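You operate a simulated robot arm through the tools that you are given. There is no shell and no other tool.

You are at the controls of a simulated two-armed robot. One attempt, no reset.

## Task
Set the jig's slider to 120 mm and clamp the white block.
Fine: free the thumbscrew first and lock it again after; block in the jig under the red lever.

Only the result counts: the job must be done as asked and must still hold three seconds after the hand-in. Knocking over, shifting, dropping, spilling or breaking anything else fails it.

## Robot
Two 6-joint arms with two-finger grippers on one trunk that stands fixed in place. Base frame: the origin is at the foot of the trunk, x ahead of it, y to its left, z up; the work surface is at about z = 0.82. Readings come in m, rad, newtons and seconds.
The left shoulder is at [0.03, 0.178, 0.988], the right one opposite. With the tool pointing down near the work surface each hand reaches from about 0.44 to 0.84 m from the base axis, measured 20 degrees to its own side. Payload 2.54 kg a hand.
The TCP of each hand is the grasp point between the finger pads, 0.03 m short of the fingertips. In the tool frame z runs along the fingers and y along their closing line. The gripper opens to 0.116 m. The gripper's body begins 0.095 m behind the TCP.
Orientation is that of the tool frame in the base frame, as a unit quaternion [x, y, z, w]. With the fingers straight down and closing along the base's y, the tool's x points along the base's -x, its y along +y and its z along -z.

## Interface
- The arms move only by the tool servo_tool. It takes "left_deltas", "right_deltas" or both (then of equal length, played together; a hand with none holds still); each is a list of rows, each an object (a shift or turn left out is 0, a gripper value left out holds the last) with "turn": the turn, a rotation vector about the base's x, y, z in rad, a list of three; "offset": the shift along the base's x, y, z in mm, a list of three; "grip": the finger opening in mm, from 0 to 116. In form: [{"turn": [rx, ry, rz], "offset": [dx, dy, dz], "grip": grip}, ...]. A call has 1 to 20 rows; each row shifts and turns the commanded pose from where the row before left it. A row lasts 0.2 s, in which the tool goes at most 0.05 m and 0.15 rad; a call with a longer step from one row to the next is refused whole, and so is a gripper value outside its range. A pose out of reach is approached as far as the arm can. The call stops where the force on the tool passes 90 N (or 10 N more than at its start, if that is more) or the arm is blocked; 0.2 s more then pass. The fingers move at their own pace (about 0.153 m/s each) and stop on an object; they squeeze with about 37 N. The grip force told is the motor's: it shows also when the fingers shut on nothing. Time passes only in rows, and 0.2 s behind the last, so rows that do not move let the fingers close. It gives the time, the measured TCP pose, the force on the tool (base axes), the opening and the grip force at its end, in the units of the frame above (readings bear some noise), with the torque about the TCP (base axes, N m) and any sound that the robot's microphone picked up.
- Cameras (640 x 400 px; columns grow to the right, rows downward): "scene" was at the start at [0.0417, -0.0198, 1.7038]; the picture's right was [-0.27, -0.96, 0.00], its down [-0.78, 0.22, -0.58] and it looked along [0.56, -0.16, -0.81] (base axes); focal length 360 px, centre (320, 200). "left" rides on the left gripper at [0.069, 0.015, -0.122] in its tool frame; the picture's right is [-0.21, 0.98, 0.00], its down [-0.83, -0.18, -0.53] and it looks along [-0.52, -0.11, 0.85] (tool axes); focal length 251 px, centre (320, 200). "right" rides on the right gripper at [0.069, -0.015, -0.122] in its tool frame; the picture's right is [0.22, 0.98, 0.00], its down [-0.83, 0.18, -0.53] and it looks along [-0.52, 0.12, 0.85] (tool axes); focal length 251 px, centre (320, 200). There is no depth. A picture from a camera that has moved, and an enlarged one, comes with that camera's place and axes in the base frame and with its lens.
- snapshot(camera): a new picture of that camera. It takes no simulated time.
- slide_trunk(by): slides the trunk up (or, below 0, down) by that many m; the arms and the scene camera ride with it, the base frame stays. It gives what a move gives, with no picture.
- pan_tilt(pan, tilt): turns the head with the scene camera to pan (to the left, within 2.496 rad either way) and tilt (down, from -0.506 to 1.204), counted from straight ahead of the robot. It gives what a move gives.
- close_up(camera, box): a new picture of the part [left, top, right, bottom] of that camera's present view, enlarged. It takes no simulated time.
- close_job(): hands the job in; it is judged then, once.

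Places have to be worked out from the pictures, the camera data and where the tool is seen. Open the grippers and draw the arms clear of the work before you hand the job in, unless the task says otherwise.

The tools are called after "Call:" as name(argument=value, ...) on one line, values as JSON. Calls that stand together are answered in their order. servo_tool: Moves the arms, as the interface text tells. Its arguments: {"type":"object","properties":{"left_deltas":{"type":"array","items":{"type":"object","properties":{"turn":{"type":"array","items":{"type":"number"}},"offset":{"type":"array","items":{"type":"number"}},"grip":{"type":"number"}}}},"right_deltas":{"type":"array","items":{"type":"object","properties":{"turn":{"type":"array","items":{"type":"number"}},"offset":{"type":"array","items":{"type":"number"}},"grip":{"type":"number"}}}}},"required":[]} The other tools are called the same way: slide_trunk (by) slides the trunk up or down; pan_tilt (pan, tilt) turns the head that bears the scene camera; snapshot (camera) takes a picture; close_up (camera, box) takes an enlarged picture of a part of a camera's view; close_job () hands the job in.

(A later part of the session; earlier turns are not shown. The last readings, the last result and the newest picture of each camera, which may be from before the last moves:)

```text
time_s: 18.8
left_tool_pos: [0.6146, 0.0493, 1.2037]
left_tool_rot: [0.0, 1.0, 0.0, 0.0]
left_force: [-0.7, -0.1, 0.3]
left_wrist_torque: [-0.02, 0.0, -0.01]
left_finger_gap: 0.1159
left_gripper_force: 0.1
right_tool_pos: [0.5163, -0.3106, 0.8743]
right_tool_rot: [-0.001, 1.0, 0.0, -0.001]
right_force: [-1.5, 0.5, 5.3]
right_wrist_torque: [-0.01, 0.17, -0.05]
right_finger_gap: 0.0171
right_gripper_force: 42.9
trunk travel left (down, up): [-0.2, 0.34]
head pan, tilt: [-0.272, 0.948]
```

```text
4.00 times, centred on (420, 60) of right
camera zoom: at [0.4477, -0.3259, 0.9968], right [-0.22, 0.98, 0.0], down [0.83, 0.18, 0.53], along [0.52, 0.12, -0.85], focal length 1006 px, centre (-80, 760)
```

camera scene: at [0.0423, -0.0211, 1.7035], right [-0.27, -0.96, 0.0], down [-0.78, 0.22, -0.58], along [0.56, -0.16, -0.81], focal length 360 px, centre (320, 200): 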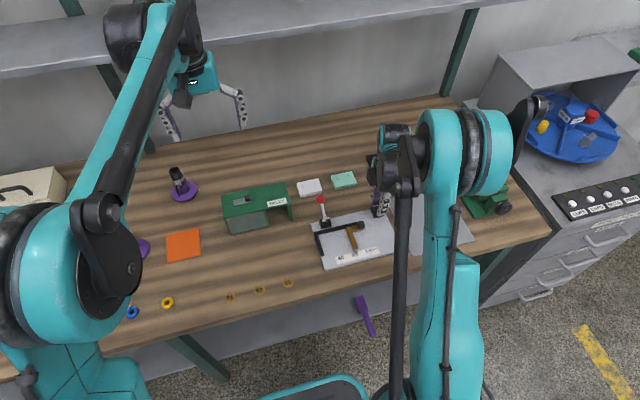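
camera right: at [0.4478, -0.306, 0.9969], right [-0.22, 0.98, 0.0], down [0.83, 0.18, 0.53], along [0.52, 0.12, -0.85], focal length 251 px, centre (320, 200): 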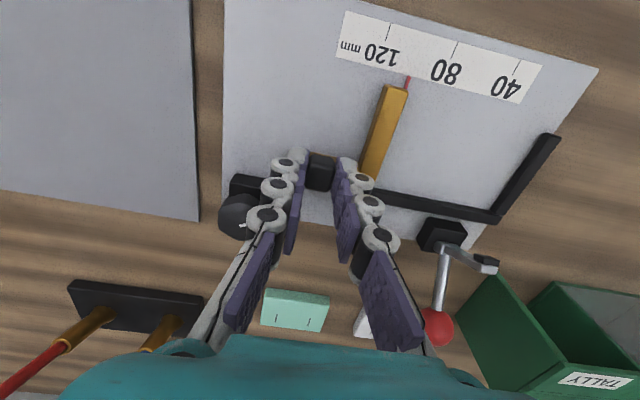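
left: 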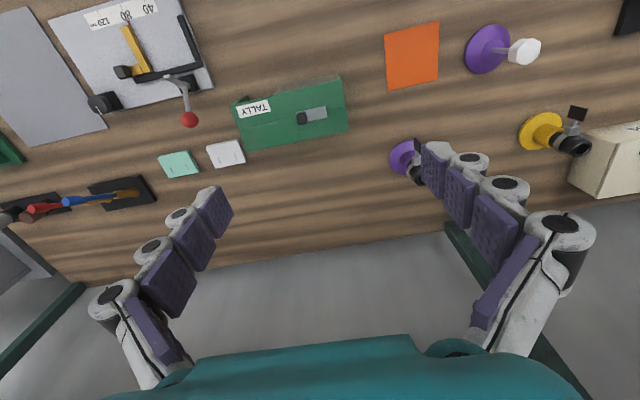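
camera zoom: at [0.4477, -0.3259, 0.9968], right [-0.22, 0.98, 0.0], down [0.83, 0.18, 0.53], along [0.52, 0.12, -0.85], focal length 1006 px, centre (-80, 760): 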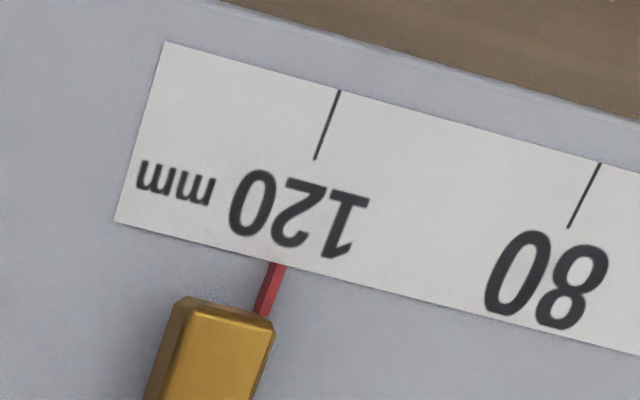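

Both views agree: the pointer reads 120.0 mm. I open slightly (26 mm, clear of the bar), rise straight up, then go back over the thumbscrew turning the hand to +2.10 rad.

Call:
servo_tool(right_deltas=[{"grip": 26}, {}, {"offset": [0, 0, 20]}, {"offset": [0, 0, 30]}, {"offset": [0, 0, 39], "grip": 54}, {"offset": [0, 0, 0], "turn": [0, 0, 0.14]}, {"offset": [10, -6, 0], "turn": [0, 0, 0.14]}, {"offset": [10, -6, 0], "turn": [0, 0, 0.14]}, {"offset": [10, -6, 0], "turn": [0, 0, 0.14]}, {"offset": [9, -6.5, 0], "turn": [0, 0, 0.14]}, {"turn": [0, 0, 0.14]}, {"turn": [0, 0, 0.14]}, {"turn": [0, 0, 0.14]}, {"turn": [0, 0, 0.14]}, {"turn": [0, 0, 0.14]}, {"turn": [0, 0, 0.14]}, {"turn": [0, 0, 0.14]}, {"turn": [0, 0, 0.14]}, {"turn": [0, 0, 0.14]}, {"turn": [0, 0, 0.14]}])

Call:
close_up(camera="scene", box=[355, 240, 387, 260])

Call:
snapshot(camera="right")

```text
time_s: 23.0
left_tool_pos: [0.6159, 0.0496, 1.2034]
left_tool_rot: [0.0, 1.0, 0.0, 0.0]
left_force: [0.2, 0.2, -0.7]
left_wrist_torque: [0.01, -0.02, 0.0]
left_finger_gap: 0.116
left_gripper_force: 0.0
right_tool_pos: [0.5569, -0.3344, 0.9628]
right_tool_rot: [0.869, -0.496, 0.0, 0.0]
right_force: [-0.4, 0.4, 0.2]
right_wrist_torque: [-0.02, 0.01, 0.03]
right_finger_gap: 0.0542
right_gripper_force: 0.1
trunk travel left (down, up): [-0.2, 0.34]
head pan, tilt: [-0.272, 0.948]
```

```text
16.00 times, centred on (371, 250) of scene
camera zoom: at [0.0418, -0.0198, 1.7038], right [-0.27, -0.96, 0.0], down [-0.78, 0.22, -0.58], along [0.56, -0.16, -0.81], focal length 5767 px, centre (-496, -600)
```

zoom: 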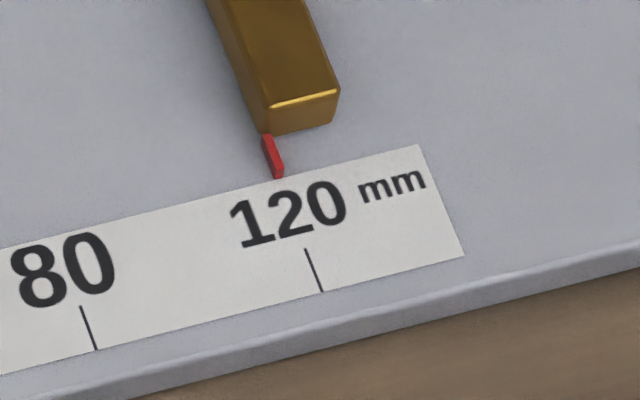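

```text
taken
camera right: at [0.6044, -0.3864, 1.0856], right [-0.73, -0.68, 0.0], down [-0.58, 0.62, 0.53], along [-0.36, 0.39, -0.85], focal length 251 px, centre (320, 200)
```

right: 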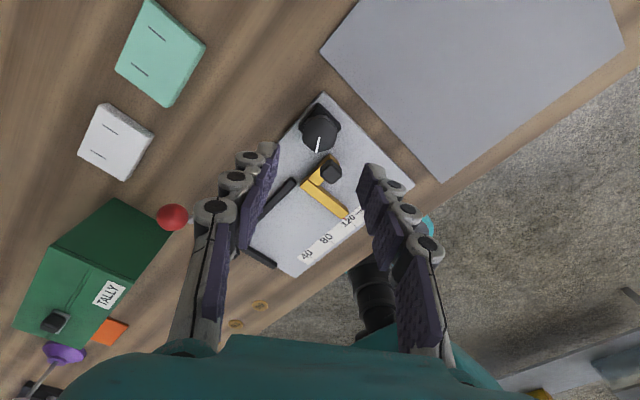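

The slider stayed at 120 and the hand is centred over the knob, aligned with its flats. I descend and grip.

Call:
servo_tool(right_deltas=[{"offset": [0, 0, -30]}, {"offset": [0, 0, -30]}, {"offset": [0, 0, -20]}, {}, {"grip": 20}, {}, {}])

Call:
close_up(camera="right", box=[240, 100, 400, 200])

Call:
close_up(camera="scene", box=[330, 185, 410, 235])

```text
time_s: 24.6
left_tool_pos: [0.616, 0.0497, 1.2027]
left_tool_rot: [0.0, 1.0, 0.001, 0.0]
left_force: [0.2, -0.3, 0.1]
left_wrist_torque: [0.02, -0.02, -0.04]
left_finger_gap: 0.1158
left_gripper_force: 0.0
right_tool_pos: [0.5558, -0.3349, 0.8845]
right_tool_rot: [0.868, -0.496, 0.0, 0.0]
right_force: [4.9, 0.7, 2.6]
right_wrist_torque: [-0.23, -0.33, -0.01]
right_finger_gap: 0.0302
right_gripper_force: 44.8
trunk travel left (down, up): [-0.2, 0.34]
head pan, tilt: [-0.272, 0.948]
```

```text
4.00 times, centred on (320, 150) of right
camera zoom: at [0.6044, -0.3864, 1.006], right [-0.73, -0.68, 0.0], down [-0.57, 0.62, 0.53], along [-0.36, 0.39, -0.85], focal length 1006 px, centre (320, 400)
```

zoom: 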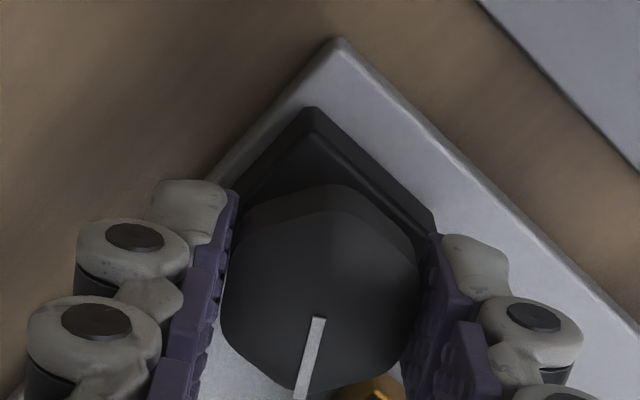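

```text
8.00 times, centred on (370, 210) of scene
camera zoom: at [0.0421, -0.0195, 1.7038], right [-0.27, -0.96, 0.0], down [-0.78, 0.22, -0.58], along [0.56, -0.16, -0.81], focal length 2884 px, centre (-80, 120)
```

zoom: 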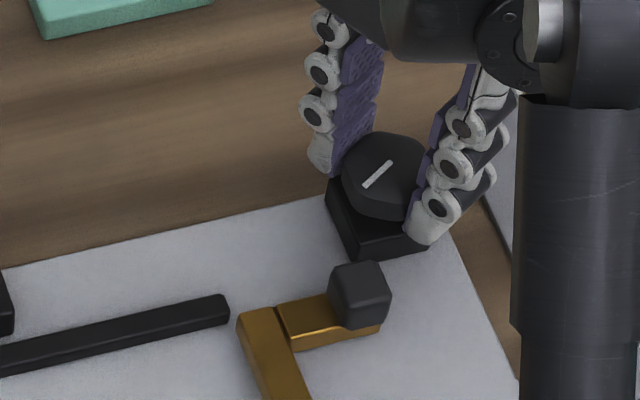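

Gripped again at 30 mm. I turn clockwise, halfway first.

Call:
servo_tool(right_deltas=[{"turn": [0, 0, -0.13]}, {"turn": [0, 0, -0.13]}, {"turn": [0, 0, -0.13]}, {"turn": [0, 0, -0.13]}, {"turn": [0, 0, -0.13]}, {"turn": [0, 0, -0.13]}, {"turn": [0, 0, -0.13]}, {"turn": [0, 0, -0.13]}])

Call:
close_up(camera="scene", box=[330, 185, 410, 235])

Call:
close_up(camera="right", box=[240, 100, 400, 200])

```text
time_s: 26.4
left_tool_pos: [0.6158, 0.05, 1.2037]
left_tool_rot: [0.0, 1.0, 0.001, -0.001]
left_force: [-0.6, -0.6, -0.6]
left_wrist_torque: [-0.01, -0.03, 0.0]
left_finger_gap: 0.1158
left_gripper_force: 0.1
right_tool_pos: [0.5558, -0.3346, 0.8836]
right_tool_rot: [-0.506, 0.863, 0.0, 0.0]
right_force: [6.9, -2.3, 13.3]
right_wrist_torque: [-0.09, -0.21, 0.0]
right_finger_gap: 0.03
right_gripper_force: 45.1
trunk travel left (down, up): [-0.2, 0.34]
head pan, tilt: [-0.272, 0.948]
```

```text
8.00 times, centred on (370, 210) of scene
camera zoom: at [0.0413, -0.0192, 1.7039], right [-0.27, -0.96, 0.0], down [-0.78, 0.22, -0.58], along [0.56, -0.16, -0.81], focal length 2884 px, centre (-80, 120)
```

zoom: 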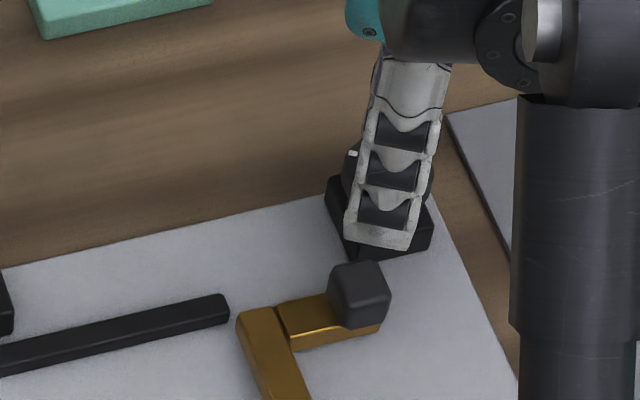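

```text
4.00 times, centred on (320, 150) of right
camera zoom: at [0.5354, -0.4021, 1.0059], right [-0.96, 0.29, 0.0], down [0.25, 0.81, 0.53], along [0.16, 0.51, -0.85], focal length 1006 px, centre (320, 400)
```

zoom: 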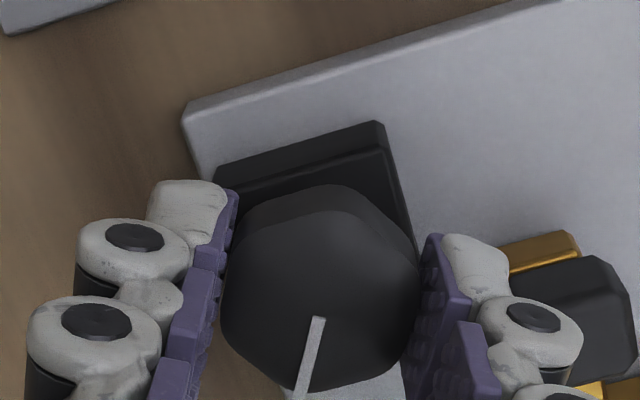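

The knob follows and the finger clears the handle. I continue clockwise back to the original angle.

Call:
servo_tool(right_deltas=[{"turn": [0, 0, -0.13], "offset": [0.3, 0, 0.3]}, {"turn": [0, 0, -0.13]}, {"turn": [0, 0, -0.13]}, {"turn": [0, 0, -0.13]}, {"turn": [0, 0, -0.13]}, {"turn": [0, 0, -0.13]}, {"turn": [0, 0, -0.13]}, {"turn": [0, 0, -0.13]}, {"turn": [0, 0, -0.02]}])

Call:
close_up(camera="scene", box=[330, 185, 410, 235])

Call:
close_up(camera="scene", box=[355, 240, 387, 260])

```text
time_s: 28.4
left_tool_pos: [0.6157, 0.0498, 1.2023]
left_tool_rot: [0.0, 1.0, 0.0, 0.0]
left_force: [-0.3, 0.4, 0.4]
left_wrist_torque: [-0.04, -0.01, 0.01]
left_finger_gap: 0.1159
left_gripper_force: 0.0
right_tool_pos: [0.5567, -0.3351, 0.8849]
right_tool_rot: [0.001, 1.0, 0.0, 0.0]
right_force: [-6.7, 4.2, -6.0]
right_wrist_torque: [0.16, -0.17, 0.32]
right_finger_gap: 0.0304
right_gripper_force: 44.8
trunk travel left (down, up): [-0.2, 0.34]
head pan, tilt: [-0.272, 0.948]
```

```text
8.00 times, centred on (370, 210) of scene
camera zoom: at [0.0415, -0.0196, 1.7037], right [-0.27, -0.96, 0.0], down [-0.78, 0.22, -0.58], along [0.56, -0.16, -0.81], focal length 2884 px, centre (-80, 120)
```

zoom: 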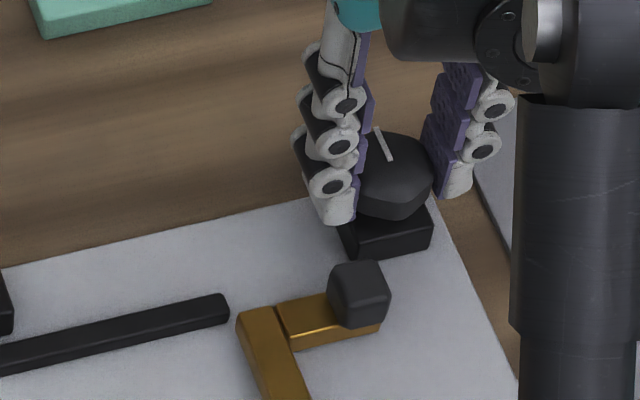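

```text
16.00 times, centred on (371, 250) of scene
camera zoom: at [0.0415, -0.0196, 1.7037], right [-0.27, -0.96, 0.0], down [-0.78, 0.22, -0.58], along [0.56, -0.16, -0.81], focal length 5767 px, centre (-496, -600)
```

zoom: 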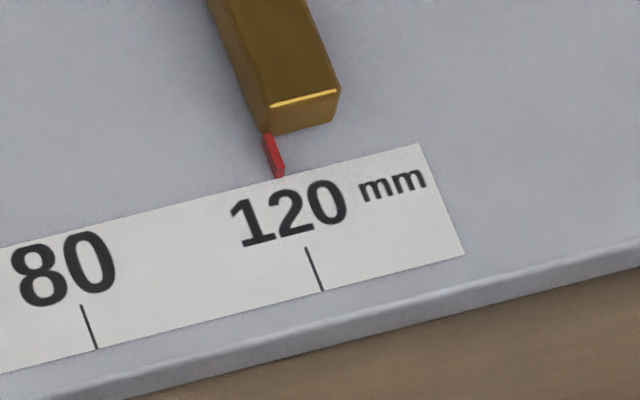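

Torque +0.32 Nm shows the closing stop is reached with the mark back at +x. I snug it a bit more, then release and rise.

Call:
servo_tool(right_deltas=[{"turn": [0, 0, -0.06]}, {}])

```text
time_s: 29.0
left_tool_pos: [0.6148, 0.0491, 1.2034]
left_tool_rot: [-0.001, 1.0, 0.001, 0.0]
left_force: [-0.4, 0.9, -1.2]
left_wrist_torque: [-0.02, 0.03, 0.02]
left_finger_gap: 0.1161
left_gripper_force: 0.1
right_tool_pos: [0.557, -0.3339, 0.8829]
right_tool_rot: [0.029, 1.0, 0.001, 0.0]
right_force: [-2.7, 5.8, -5.4]
right_wrist_torque: [0.23, 0.26, 0.4]
right_finger_gap: 0.03
right_gripper_force: 44.9
trunk travel left (down, up): [-0.2, 0.34]
head pan, tilt: [-0.272, 0.948]
```

The stop holds (0.4 Nm). I release the knob and rise, then check the mark.

Call:
servo_tool(right_deltas=[{"grip": 54}, {}, {"offset": [0, 0, 20]}, {"offset": [0, 0, 30]}, {"offset": [0, 0, 40], "turn": [0, 0, 0.06]}, {"offset": [0, 0, 40]}, {}])

Call:
snapshot(camera="right")

Call:
close_up(camera="scene", box=[290, 160, 418, 240])

Call:
close_up(camera="scene", box=[340, 185, 404, 225])

```text
time_s: 30.6
left_tool_pos: [0.6163, 0.0484, 1.2033]
left_tool_rot: [0.0, 1.0, -0.001, 0.001]
left_force: [-0.2, -0.2, -1.1]
left_wrist_torque: [0.07, 0.04, -0.01]
left_finger_gap: 0.1162
left_gripper_force: 0.0
right_tool_pos: [0.5578, -0.3347, 1.0148]
right_tool_rot: [-0.002, 1.0, 0.001, 0.0]
right_force: [-0.3, -0.4, 0.0]
right_wrist_torque: [0.02, 0.02, 0.01]
right_finger_gap: 0.0542
right_gripper_force: 0.0
trunk travel left (down, up): [-0.2, 0.34]
head pan, tilt: [-0.272, 0.948]
```

```text
taken
camera right: at [0.4879, -0.35, 1.1363], right [-0.22, 0.98, 0.0], down [0.83, 0.18, 0.53], along [0.52, 0.12, -0.85], focal length 251 px, centre (320, 200)
```

right: 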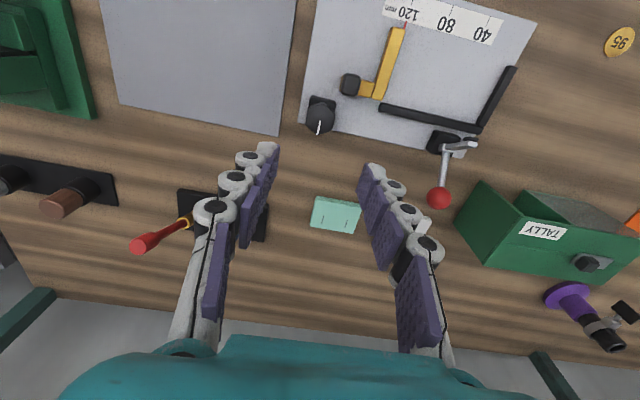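

```text
5.00 times, centred on (354, 200) of scene
camera zoom: at [0.0424, -0.0202, 1.7037], right [-0.27, -0.96, 0.0], down [-0.78, 0.22, -0.58], along [0.56, -0.16, -0.81], focal length 1802 px, centre (150, 200)
```

zoom: 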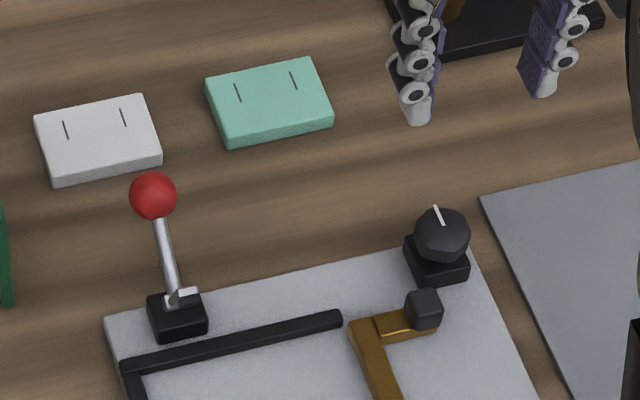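

```text
10.00 times, centred on (372, 205) of scene
camera zoom: at [0.0424, -0.0202, 1.7037], right [-0.27, -0.96, 0.0], down [-0.78, 0.22, -0.58], along [0.56, -0.16, -0.81], focal length 3605 px, centre (-200, 150)
```

zoom: 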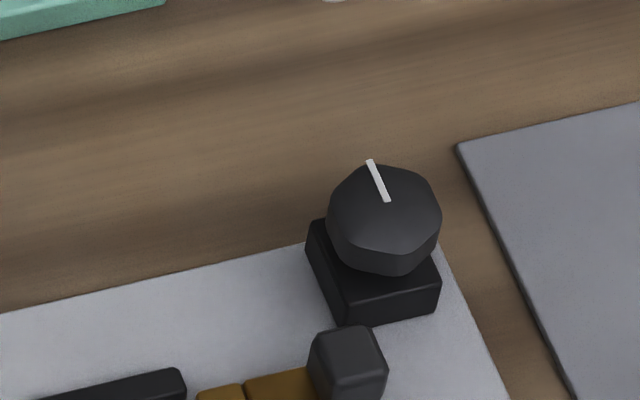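

The mark is back exactly where it was, so the thumbscrew is locked with the slider at 120. Now I measure the jig corner (fences, lever) and the white block.

Call:
close_up(camera="scene", box=[305, 205, 369, 245])

Call:
close_up(camera="scene", box=[290, 170, 338, 200])

Call:
close_up(camera="right", box=[360, 60, 530, 220])

Call:
close_up(camera="left", box=[90, 0, 260, 180])

```text
10.00 times, centred on (337, 225) of scene
camera zoom: at [0.0424, -0.0202, 1.7037], right [-0.27, -0.96, 0.0], down [-0.78, 0.22, -0.58], along [0.56, -0.16, -0.81], focal length 3605 px, centre (150, -50)
```

zoom: 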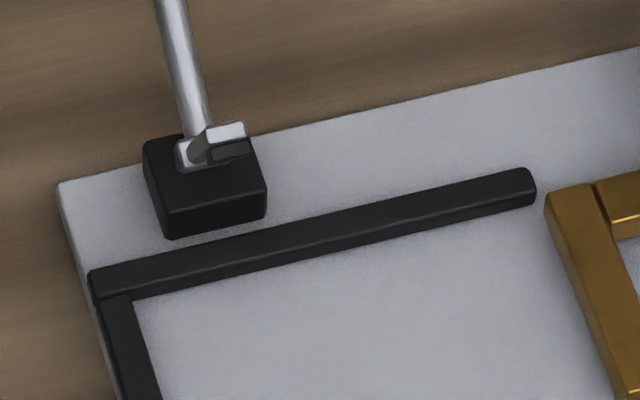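

```text
13.33 times, centred on (314, 185) of scene
camera zoom: at [0.0424, -0.0202, 1.7037], right [-0.27, -0.96, 0.0], down [-0.78, 0.22, -0.58], along [0.56, -0.16, -0.81], focal length 4806 px, centre (400, 400)
```

zoom: 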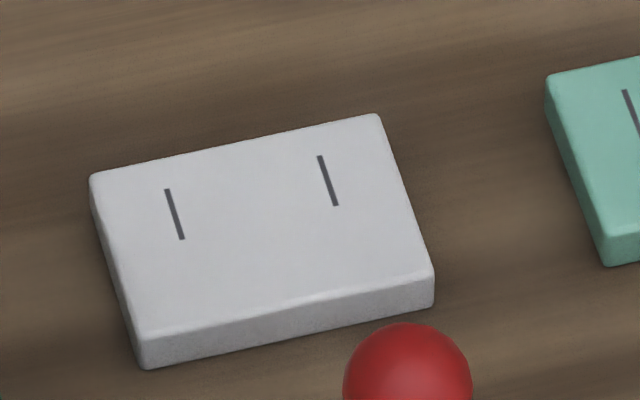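

```text
2.50 times, centred on (445, 140) of right
camera zoom: at [0.4879, -0.35, 1.1363], right [-0.22, 0.98, 0.0], down [0.83, 0.18, 0.53], along [0.52, 0.12, -0.85], focal length 629 px, centre (8, 350)
```

zoom: 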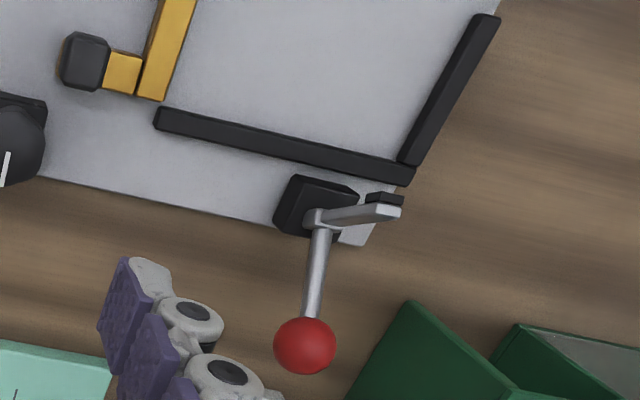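

```text
2.22 times, centred on (175, 90) of left
camera zoom: at [0.5466, 0.065, 1.3244], right [0.21, 0.98, 0.0], down [0.83, -0.18, 0.53], along [0.52, -0.11, -0.85], focal length 559 px, centre (642, 444)
```

zoom: 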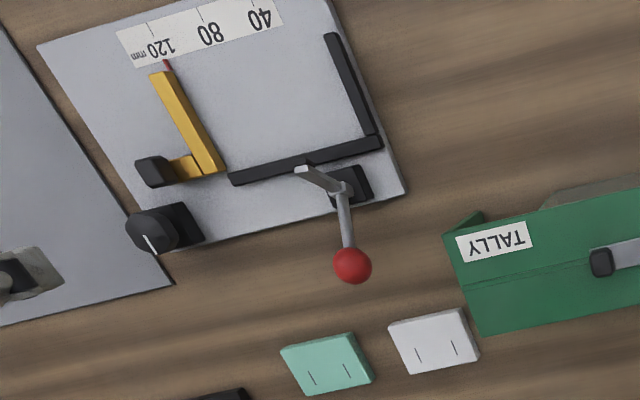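

Estimates: back fence front face x≈0.530, end fence inner face y≈-0.149, plate top z≈0.831; the white block spans x 0.675–0.724, y -0.205 to -0.137, about 12 mm thick. I move above the block with the fingers open to 90 mm.

Call:
servo_tool(right_deltas=[{"offset": [23.6, 27.3, 0], "grip": 90}, {"offset": [23.6, 27.3, 0]}, {"offset": [23.6, 27.3, 0]}, {"offset": [23.6, 27.3, 0]}, {"offset": [23.6, 27.3, 0]}, {"offset": [23.6, 27.3, 0]}, {}])

Call:
snapshot(camera="right")

Call:
close_up(camera="scene", box=[270, 140, 370, 205])

Call:
snapshot(camera="left")

```text
time_s: 32.2
left_tool_pos: [0.6154, 0.0489, 1.2027]
left_tool_rot: [0.0, 1.0, 0.0, 0.0]
left_force: [-0.5, -0.6, -0.4]
left_wrist_torque: [0.0, -0.01, 0.02]
left_finger_gap: 0.1158
left_gripper_force: 0.0
right_tool_pos: [0.6976, -0.1711, 1.0146]
right_tool_rot: [0.0, 1.0, 0.0, 0.002]
right_force: [-0.4, -0.2, -0.2]
right_wrist_torque: [0.04, -0.01, 0.02]
right_finger_gap: 0.0902
right_gripper_force: 0.0
trunk travel left (down, up): [-0.2, 0.34]
head pan, tilt: [-0.272, 0.948]
```

```text
taken
camera right: at [0.6285, -0.1859, 1.1351], right [-0.22, 0.98, 0.0], down [0.83, 0.18, 0.53], along [0.52, 0.12, -0.85], focal length 251 px, centre (320, 200)
```

right: 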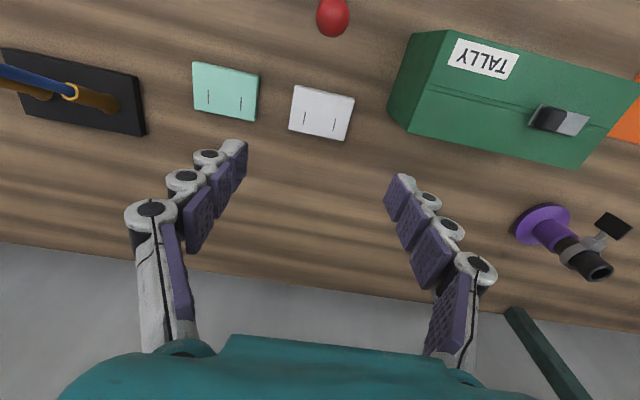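

```text
6.15 times, centred on (320, 172) of scene
camera zoom: at [0.0409, -0.0204, 1.7038], right [-0.27, -0.96, 0.0], down [-0.78, 0.22, -0.58], along [0.56, -0.16, -0.81], focal length 2218 px, centre (320, 369)
```

zoom: 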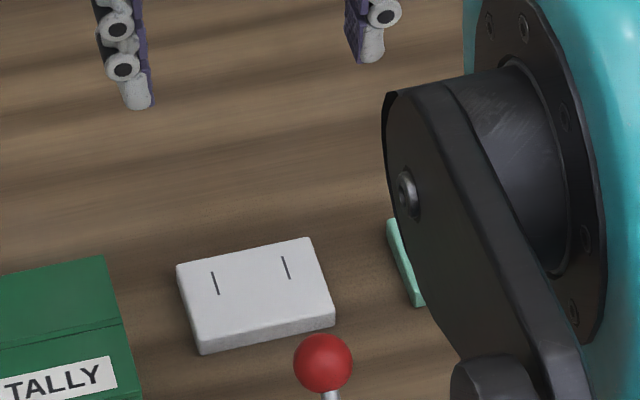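

```text
taken
camera left: at [0.5454, 0.0648, 1.325], right [0.21, 0.98, 0.0], down [0.83, -0.18, 0.53], along [0.52, -0.11, -0.85], focal length 251 px, centre (320, 200)
```

left: 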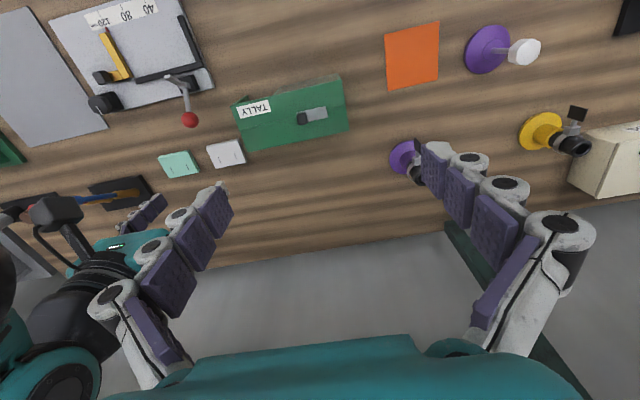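

The block is nearly centred under the hand. I zoom in on the block in the right view for exact edges.

Call:
close_up(camera="right", box=[270, 70, 398, 150])

```text
5.00 times, centred on (334, 110) of right
camera zoom: at [0.6285, -0.1859, 1.1351], right [-0.22, 0.98, 0.0], down [0.83, 0.18, 0.53], along [0.52, 0.12, -0.85], focal length 1257 px, centre (250, 650)
```

zoom: 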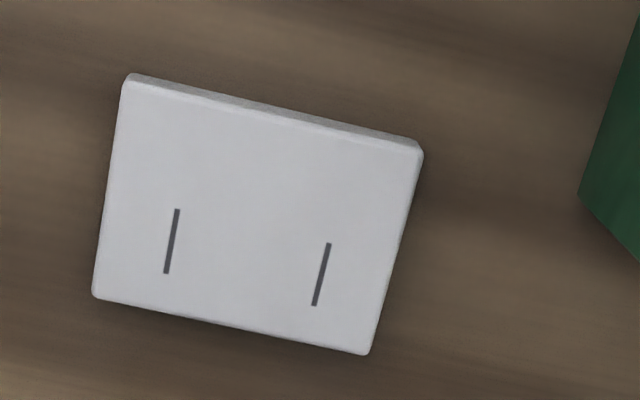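

The block's top is at x 0.675–0.723, y -0.204 to -0.135 (centre 0.699, -0.170). I descend with small corrections until the fingertips are just above the table.

Call:
servo_tool(right_deltas=[{"offset": [1, 1.3, -40]}, {"offset": [0, 0, -40]}, {"offset": [0, 0, -40]}, {"offset": [0, 0, -20]}, {}])

Call:
snapshot(camera="right")

Call:
close_up(camera="scene", box=[270, 140, 370, 205])

```text
time_s: 33.4
left_tool_pos: [0.6159, 0.0474, 1.2036]
left_tool_rot: [0.0, 1.0, 0.0, 0.001]
left_force: [-0.3, -0.5, 0.0]
left_wrist_torque: [-0.02, -0.04, 0.01]
left_finger_gap: 0.1162
left_gripper_force: 0.0
right_tool_pos: [0.6992, -0.1702, 0.8733]
right_tool_rot: [-0.001, 1.0, 0.0, 0.0]
right_force: [-0.2, 0.1, 0.2]
right_wrist_torque: [0.04, 0.0, 0.02]
right_finger_gap: 0.0899
right_gripper_force: 0.1
trunk travel left (down, up): [-0.2, 0.34]
head pan, tilt: [-0.272, 0.948]
```

```text
taken
camera right: at [0.6297, -0.1854, 0.9949], right [-0.22, 0.98, 0.0], down [0.83, 0.18, 0.53], along [0.52, 0.12, -0.85], focal length 251 px, centre (320, 200)
```

right: 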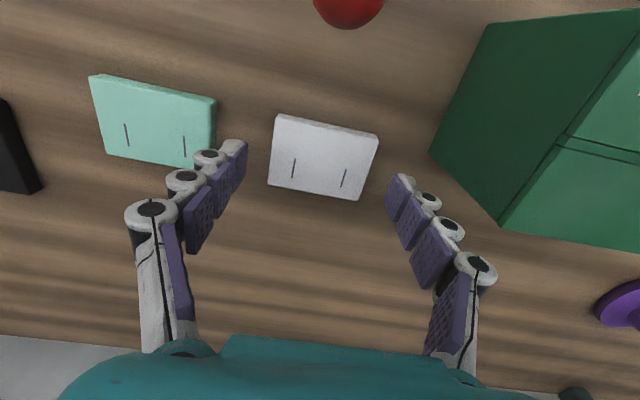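

```text
6.15 times, centred on (320, 172) of scene
camera zoom: at [0.0417, -0.0197, 1.7038], right [-0.27, -0.96, 0.0], down [-0.78, 0.22, -0.58], along [0.56, -0.16, -0.81], focal length 2218 px, centre (320, 369)
```

zoom: 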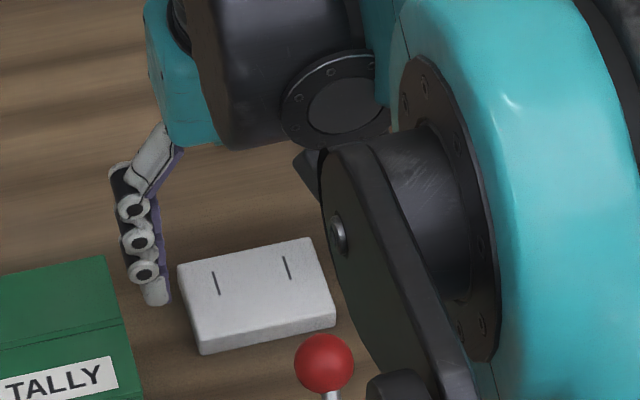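

Clear of the green box and mint block by over 15 mm. I lower the last 20 mm and close on the block.

Call:
servo_tool(right_deltas=[{"offset": [0, 0, -10]}, {"offset": [0, 0, -9.5]}, {}, {"grip": 76}, {"grip": 60}, {}, {}])

Call:
snapshot(camera="right")

```text
time_s: 35.0
left_tool_pos: [0.6148, 0.0496, 1.204]
left_tool_rot: [0.001, 1.0, -0.001, 0.0]
left_force: [-0.4, 0.2, 0.2]
left_wrist_torque: [-0.02, 0.0, 0.02]
left_finger_gap: 0.116
left_gripper_force: 0.0
right_tool_pos: [0.6986, -0.1708, 0.8552]
right_tool_rot: [-0.001, 1.0, 0.001, 0.0]
right_force: [1.0, 0.9, 2.1]
right_wrist_torque: [0.0, -0.01, 0.0]
right_finger_gap: 0.0686
right_gripper_force: 37.2
trunk travel left (down, up): [-0.2, 0.34]
head pan, tilt: [-0.272, 0.948]
```

```text
taken
camera right: at [0.6298, -0.1851, 0.9759], right [-0.22, 0.98, 0.0], down [0.83, 0.18, 0.53], along [0.52, 0.12, -0.85], focal length 251 px, centre (320, 200)
```

right: 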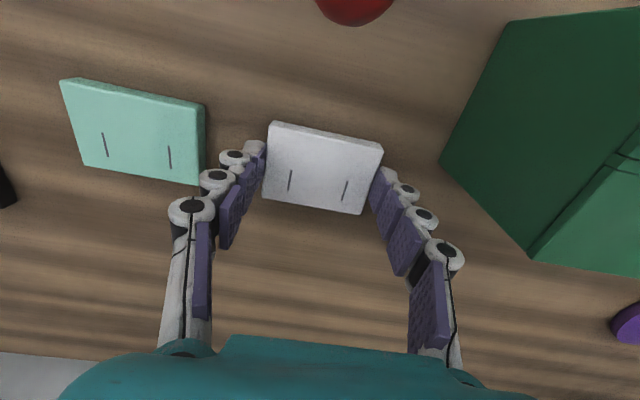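

The block is held (68.6 mm wide). I lift it 130 mm and carry it over to in front of the back fence, staying 18 mm short of the fence in x and 16 mm short of the end fence in y.

Call:
servo_tool(right_deltas=[{"offset": [0, 0, 10]}, {"offset": [0, 0, 30]}, {"offset": [0, 0, 35]}, {"offset": [0, 0, 35]}, {"offset": [0, 0, 20]}, {"offset": [-25, -3.5, 0]}, {"offset": [-35, -5, 0]}, {"offset": [-35, -5, 0]}, {"offset": [-35, -5, 0]}, {"offset": [-35, -5, 0]}, {"offset": [-30, -5, 0]}, {"offset": [-15.6, 0, 0]}, {}])

Call:
snapshot(camera="right")

Call:
close_up(camera="scene", box=[290, 170, 418, 250])

Call:
close_up(camera="left", box=[40, 0, 260, 140])

```text
time_s: 37.8
left_tool_pos: [0.6165, 0.049, 1.2028]
left_tool_rot: [0.0, 1.0, 0.0, 0.0]
left_force: [0.7, -0.8, 1.0]
left_wrist_torque: [0.02, 0.03, -0.01]
left_finger_gap: 0.116
left_gripper_force: 0.0
right_tool_pos: [0.4873, -0.1987, 0.9845]
right_tool_rot: [-0.001, 1.0, 0.0, 0.0]
right_force: [0.7, 0.8, -0.7]
right_wrist_torque: [0.02, 0.03, 0.0]
right_finger_gap: 0.0686
right_gripper_force: 36.7
trunk travel left (down, up): [-0.2, 0.34]
head pan, tilt: [-0.272, 0.948]
```

```text
taken
camera right: at [0.4195, -0.2141, 1.1061], right [-0.22, 0.98, 0.0], down [0.83, 0.18, 0.53], along [0.52, 0.12, -0.85], focal length 251 px, centre (320, 200)
```

right: 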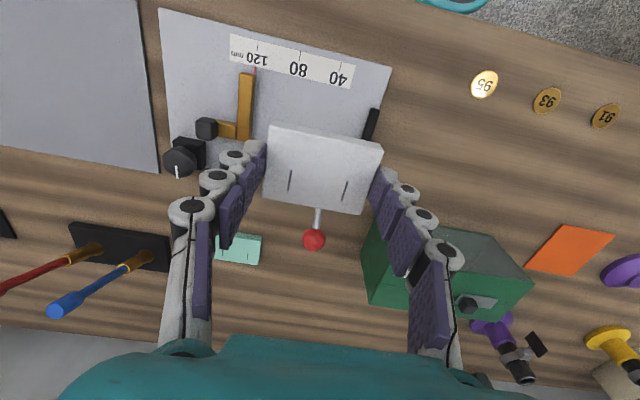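

```text
5.00 times, centred on (354, 210) of scene
camera zoom: at [0.042, -0.0199, 1.7038], right [-0.27, -0.96, 0.0], down [-0.78, 0.22, -0.58], along [0.56, -0.16, -0.81], focal length 1802 px, centre (150, 150)
```

zoom: 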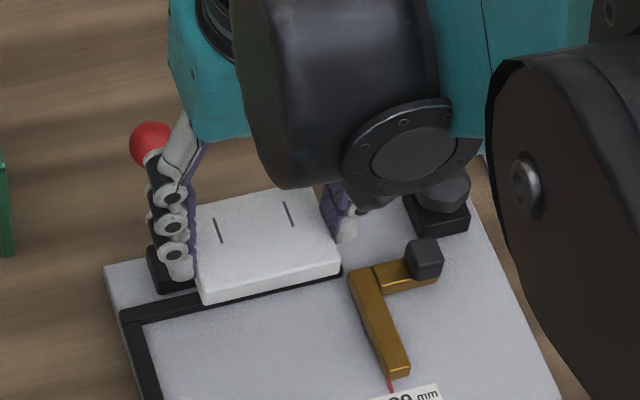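

```text
2.86 times, centred on (150, 70) of left
camera zoom: at [0.5463, 0.0652, 1.3246], right [0.21, 0.98, 0.0], down [0.83, -0.18, 0.53], along [0.52, -0.11, -0.85], focal length 718 px, centre (806, 571)
```

zoom: 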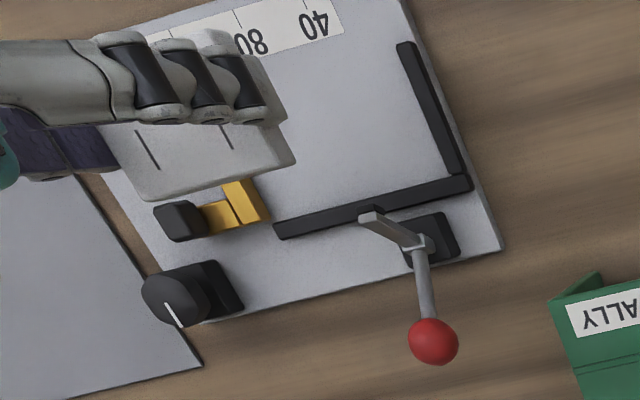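

The block hangs over the open jig area, clear of the lever arm. I lower it to about 14 mm above the plate and look again.

Call:
servo_tool(right_deltas=[{"offset": [0, 0, -30]}, {"offset": [0, 0, -30]}, {"offset": [0, 0, -25]}, {"offset": [0, 0, -20]}, {}])

Call:
snapshot(camera="right")

Call:
close_up(camera="scene", box=[300, 190, 396, 250])

Call:
close_up(camera="left", box=[90, 0, 218, 100])

```text
time_s: 39.0
left_tool_pos: [0.6157, 0.0487, 1.2032]
left_tool_rot: [0.0, 1.0, 0.0, -0.001]
left_force: [-0.4, -0.3, -0.6]
left_wrist_torque: [-0.01, -0.01, 0.02]
left_finger_gap: 0.116
left_gripper_force: 0.0
right_tool_pos: [0.4871, -0.1983, 0.878]
right_tool_rot: [-0.001, 1.0, -0.001, 0.001]
right_force: [0.1, -0.8, -1.4]
right_wrist_torque: [0.01, 0.03, 0.02]
right_finger_gap: 0.0687
right_gripper_force: 37.1
trunk travel left (down, up): [-0.2, 0.34]
head pan, tilt: [-0.272, 0.948]
```

```text
taken
camera right: at [0.4181, -0.2136, 1.0009], right [-0.22, 0.98, 0.0], down [0.83, 0.18, 0.53], along [0.52, 0.12, -0.85], focal length 251 px, centre (320, 200)
```

right: 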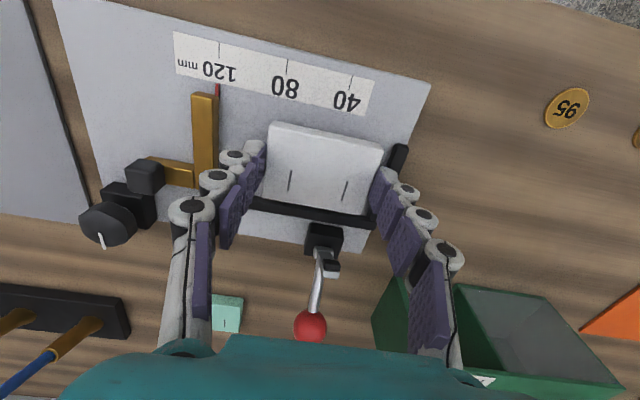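

```text
6.67 times, centred on (348, 220) of scene
camera zoom: at [0.0414, -0.0197, 1.7038], right [-0.27, -0.96, 0.0], down [-0.78, 0.22, -0.58], along [0.56, -0.16, -0.81], focal length 2403 px, centre (133, 67)
```

zoom: 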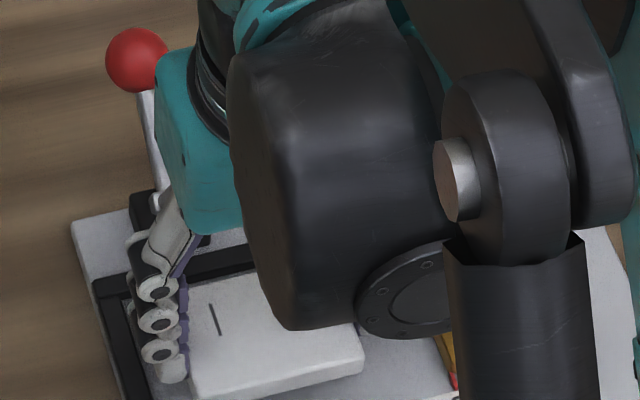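

```text
4.00 times, centred on (154, 50) of left
camera zoom: at [0.5458, 0.0654, 1.3248], right [0.21, 0.98, 0.0], down [0.83, -0.18, 0.53], along [0.52, -0.11, -0.85], focal length 1006 px, centre (984, 800)
```

zoom: 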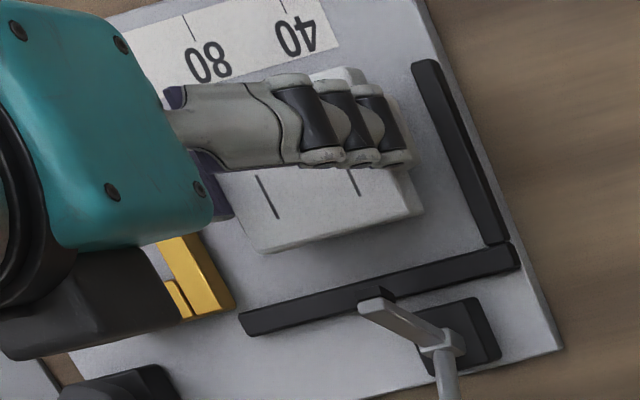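

Alignment looks right. I lower slowly to feel the plate.

Call:
servo_tool(right_deltas=[{"offset": [0, 0, -5]}, {"offset": [0, 0, -3]}, {"offset": [0, 0, -1.5]}, {"offset": [0, 0, -1]}, {}])

```text
time_s: 40.2
left_tool_pos: [0.6161, 0.0489, 1.2034]
left_tool_rot: [0.0, 1.0, 0.0, -0.001]
left_force: [0.3, 0.7, 0.3]
left_wrist_torque: [0.01, -0.01, -0.01]
left_finger_gap: 0.1161
left_gripper_force: 0.0
right_tool_pos: [0.4874, -0.1988, 0.8702]
right_tool_rot: [-0.001, 1.0, 0.0, 0.0]
right_force: [-0.3, -0.1, -0.4]
right_wrist_torque: [-0.01, -0.01, -0.03]
right_finger_gap: 0.0685
right_gripper_force: 36.5
trunk travel left (down, up): [-0.2, 0.34]
head pan, tilt: [-0.272, 0.948]
```

No contact yet at 0.870; I continue in 1 mm steps.

Call:
servo_tool(right_deltas=[{"offset": [0, 0, -1]}, {"offset": [0, 0, -1]}, {"offset": [0, 0, -1]}, {}])

```text
time_s: 41.2
left_tool_pos: [0.6163, 0.0496, 1.2031]
left_tool_rot: [0.0, 1.0, 0.0, 0.0]
left_force: [-0.5, 0.0, 1.0]
left_wrist_torque: [0.02, 0.01, 0.02]
left_finger_gap: 0.116
left_gripper_force: 0.0
right_tool_pos: [0.4886, -0.1982, 0.8659]
right_tool_rot: [0.0, 1.0, 0.0, 0.001]
right_force: [-0.5, -0.4, -1.3]
right_wrist_torque: [-0.02, 0.01, 0.03]
right_finger_gap: 0.0685
right_gripper_force: 36.9
trunk travel left (down, up): [-0.2, 0.34]
head pan, tilt: [-0.272, 0.948]
```

Call:
servo_tool(right_deltas=[{"offset": [0, 0, -1]}, {"offset": [0, 0, -1]}, {}])

Call:
close_up(camera="left", box=[130, 0, 210, 60])

```text
time_s: 42.0
left_tool_pos: [0.6153, 0.0483, 1.2045]
left_tool_rot: [0.001, 1.0, 0.001, 0.0]
left_force: [-0.7, -0.8, 0.5]
left_wrist_torque: [0.01, -0.02, -0.02]
left_finger_gap: 0.1158
left_gripper_force: 0.1
right_tool_pos: [0.4875, -0.1976, 0.8639]
right_tool_rot: [-0.002, 1.0, 0.001, 0.0]
right_force: [1.3, -1.0, 2.9]
right_wrist_torque: [0.0, 0.0, -0.01]
right_finger_gap: 0.0687
right_gripper_force: 37.2
trunk travel left (down, up): [-0.2, 0.34]
head pan, tilt: [-0.272, 0.948]
```

```text
6.67 times, centred on (170, 30) of left
camera zoom: at [0.546, 0.0654, 1.3248], right [0.21, 0.98, 0.0], down [0.83, -0.18, 0.53], along [0.52, -0.11, -0.85], focal length 1676 px, centre (1320, 1333)
```

zoom: 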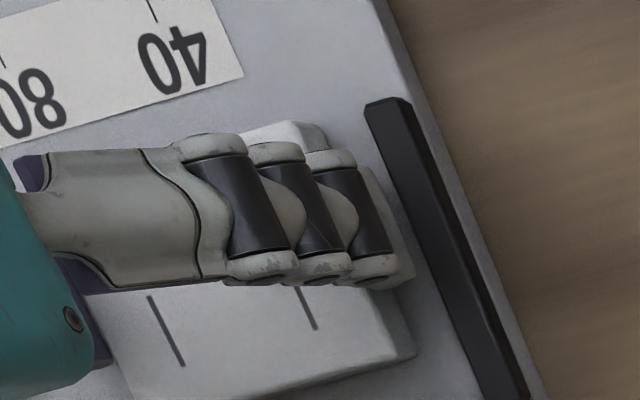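

A hint of contact (2.9 N). I step down 1 mm more to confirm.

Call:
servo_tool(right_deltas=[{"offset": [0, 0, -1]}, {}])

```text
time_s: 42.6
left_tool_pos: [0.615, 0.0505, 1.2051]
left_tool_rot: [0.0, 1.0, 0.001, 0.0]
left_force: [0.0, 1.0, 0.2]
left_wrist_torque: [0.0, 0.03, 0.0]
left_finger_gap: 0.1159
left_gripper_force: 0.0
right_tool_pos: [0.4874, -0.1978, 0.864]
right_tool_rot: [-0.001, 1.0, 0.001, 0.001]
right_force: [5.3, -1.4, 23.8]
right_wrist_torque: [0.03, -0.07, -0.02]
right_finger_gap: 0.0689
right_gripper_force: 36.8
trunk travel left (down, up): [-0.2, 0.34]
head pan, tilt: [-0.272, 0.948]
```

Contact confirmed (24 N). I ease up 0.9 mm and slide the block toward the back fence, slowing near it.

Call:
servo_tool(right_deltas=[{"offset": [0, 0, 0.9]}, {"offset": [5, 0, 0]}, {"offset": [5, 0, 0]}, {"offset": [3, 0, 0]}, {"offset": [2, 0, 0]}, {}])

Call:
close_up(camera="left", box=[110, 0, 238, 100])

Call:
snapshot(camera="right")

```text
time_s: 44.0
left_tool_pos: [0.6163, 0.0491, 1.2037]
left_tool_rot: [-0.001, 1.0, 0.0, 0.0]
left_force: [-0.1, 0.5, -0.4]
left_wrist_torque: [0.01, -0.05, 0.01]
left_finger_gap: 0.1157
left_gripper_force: 0.1
right_tool_pos: [0.5034, -0.1983, 0.8641]
right_tool_rot: [-0.001, 1.0, 0.001, 0.0]
right_force: [-0.4, -0.1, -0.3]
right_wrist_torque: [0.03, 0.01, -0.05]
right_finger_gap: 0.0688
right_gripper_force: 37.2
trunk travel left (down, up): [-0.2, 0.34]
head pan, tilt: [-0.272, 0.948]
```

```text
4.00 times, centred on (174, 50) of left
camera zoom: at [0.5461, 0.0653, 1.3246], right [0.21, 0.98, 0.0], down [0.83, -0.18, 0.53], along [0.52, -0.11, -0.85], focal length 1006 px, centre (904, 800)
```

zoom: 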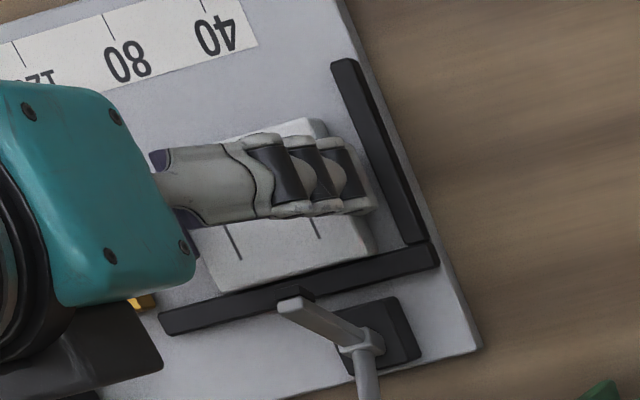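

```text
taken
camera right: at [0.4344, -0.2134, 0.9859], right [-0.22, 0.98, 0.0], down [0.83, 0.18, 0.53], along [0.52, 0.12, -0.85], focal length 251 px, centre (320, 200)
```

right: 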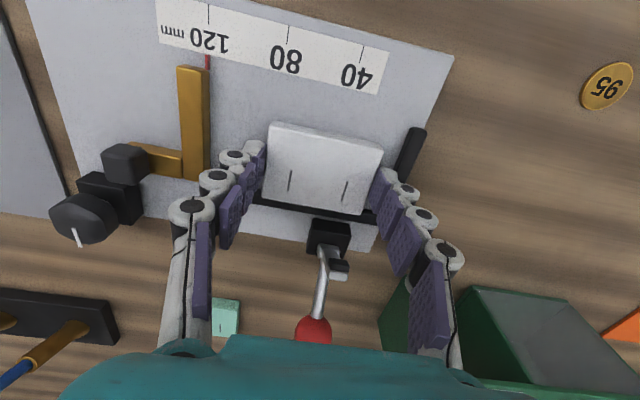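

About 2–3 mm to go. I continue in 1 mm steps to feel the back fence.

Call:
servo_tool(right_deltas=[{"offset": [1, 0, 0]}, {"offset": [1, 0, 0]}, {}])

```text
time_s: 44.8
left_tool_pos: [0.6146, 0.0493, 1.2039]
left_tool_rot: [0.0, 1.0, -0.001, -0.001]
left_force: [-0.2, 0.7, 0.3]
left_wrist_torque: [-0.01, -0.01, -0.01]
left_finger_gap: 0.1161
left_gripper_force: 0.0
right_tool_pos: [0.5038, -0.1993, 0.864]
right_tool_rot: [-0.001, 1.0, 0.0, -0.001]
right_force: [-11.7, 0.0, -1.3]
right_wrist_torque: [0.02, 0.37, -0.05]
right_finger_gap: 0.0685
right_gripper_force: 37.3
trunk travel left (down, up): [-0.2, 0.34]
head pan, tilt: [-0.272, 0.948]
```

The block touches the back fence (-11.7 N). I ease off, release with a small opening, and rise straight up.

Call:
servo_tool(right_deltas=[{"offset": [-0.8, 0, 0]}, {"grip": 75}, {}, {"offset": [0, 0, 15]}, {"offset": [0, 0, 25]}, {"offset": [0, 0, 30]}, {}])

Call:
snapshot(camera="right")

Call:
close_up(camera="left", box=[90, 0, 218, 100])

```text
time_s: 46.4
left_tool_pos: [0.6155, 0.0489, 1.2027]
left_tool_rot: [0.0, 1.0, 0.0, -0.001]
left_force: [0.4, -0.1, 0.5]
left_wrist_torque: [0.0, -0.02, 0.02]
left_finger_gap: 0.116
left_gripper_force: 0.0
right_tool_pos: [0.5057, -0.1985, 0.9346]
right_tool_rot: [-0.001, 1.0, 0.0, 0.0]
right_force: [-0.2, -0.6, -0.7]
right_wrist_torque: [0.01, 0.01, -0.03]
right_finger_gap: 0.075
right_gripper_force: 0.1
trunk travel left (down, up): [-0.2, 0.34]
head pan, tilt: [-0.272, 0.948]
```

```text
taken
camera right: at [0.4365, -0.2137, 1.0557], right [-0.22, 0.98, 0.0], down [0.83, 0.18, 0.53], along [0.52, 0.12, -0.85], focal length 251 px, centre (320, 200)
```

right: 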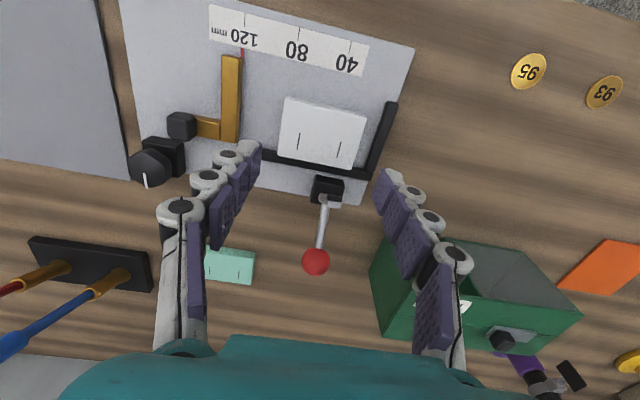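

```text
4.00 times, centred on (154, 50) of left
camera zoom: at [0.5465, 0.0652, 1.3244], right [0.21, 0.98, 0.0], down [0.83, -0.18, 0.53], along [0.52, -0.11, -0.85], focal length 1006 px, centre (984, 800)
```

zoom: 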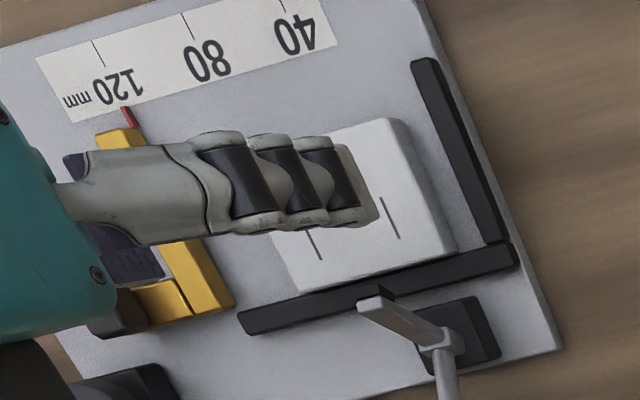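

The block sits flush with the back fence, ~15 mm from the end fence. I close the fingers and move to its -y side, between block and slider bar.

Call:
servo_tool(right_deltas=[{"grip": 0}, {"offset": [0, -25, 0]}, {"offset": [0, -24, 0]}, {}, {}])

Call:
snapshot(camera="right")

Call:
close_up(camera="left", box=[90, 0, 218, 100])

```text
time_s: 47.6
left_tool_pos: [0.6157, 0.0481, 1.2038]
left_tool_rot: [0.0, 1.0, 0.0, -0.001]
left_force: [0.1, -0.5, 0.4]
left_wrist_torque: [0.0, -0.01, -0.01]
left_finger_gap: 0.1158
left_gripper_force: 0.0
right_tool_pos: [0.5049, -0.2467, 0.933]
right_tool_rot: [-0.001, 1.0, 0.0, 0.0]
right_force: [-0.3, -0.3, 0.6]
right_wrist_torque: [-0.03, 0.02, -0.01]
right_finger_gap: 0.0
right_gripper_force: 29.1
trunk travel left (down, up): [-0.2, 0.34]
head pan, tilt: [-0.272, 0.948]
```

```text
taken
camera right: at [0.4361, -0.2628, 1.0552], right [-0.22, 0.98, 0.0], down [0.83, 0.18, 0.53], along [0.52, 0.12, -0.85], focal length 251 px, centre (320, 200)
```

right: 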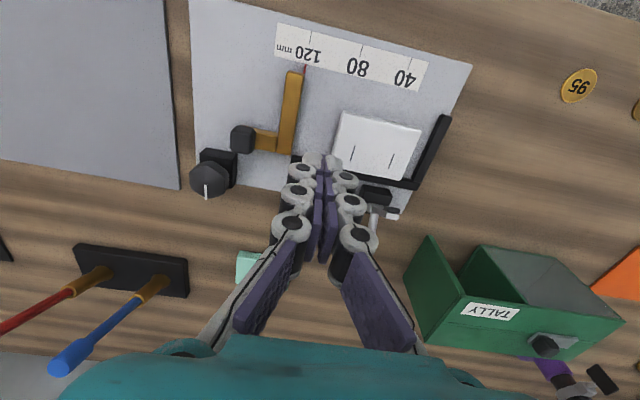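

```text
4.00 times, centred on (154, 50) of left
camera zoom: at [0.5461, 0.0651, 1.3247], right [0.21, 0.98, 0.0], down [0.83, -0.18, 0.53], along [0.52, -0.11, -0.85], focal length 1006 px, centre (984, 800)
```

zoom: 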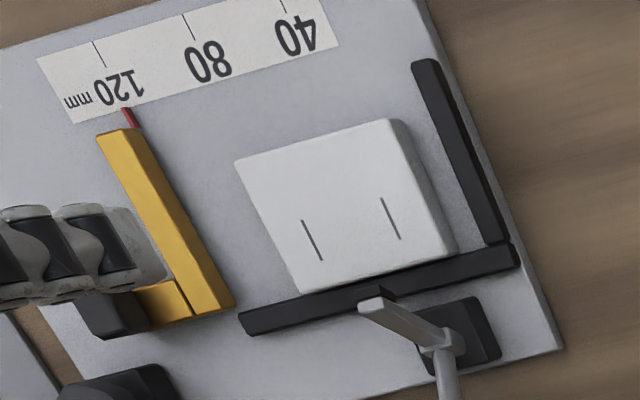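

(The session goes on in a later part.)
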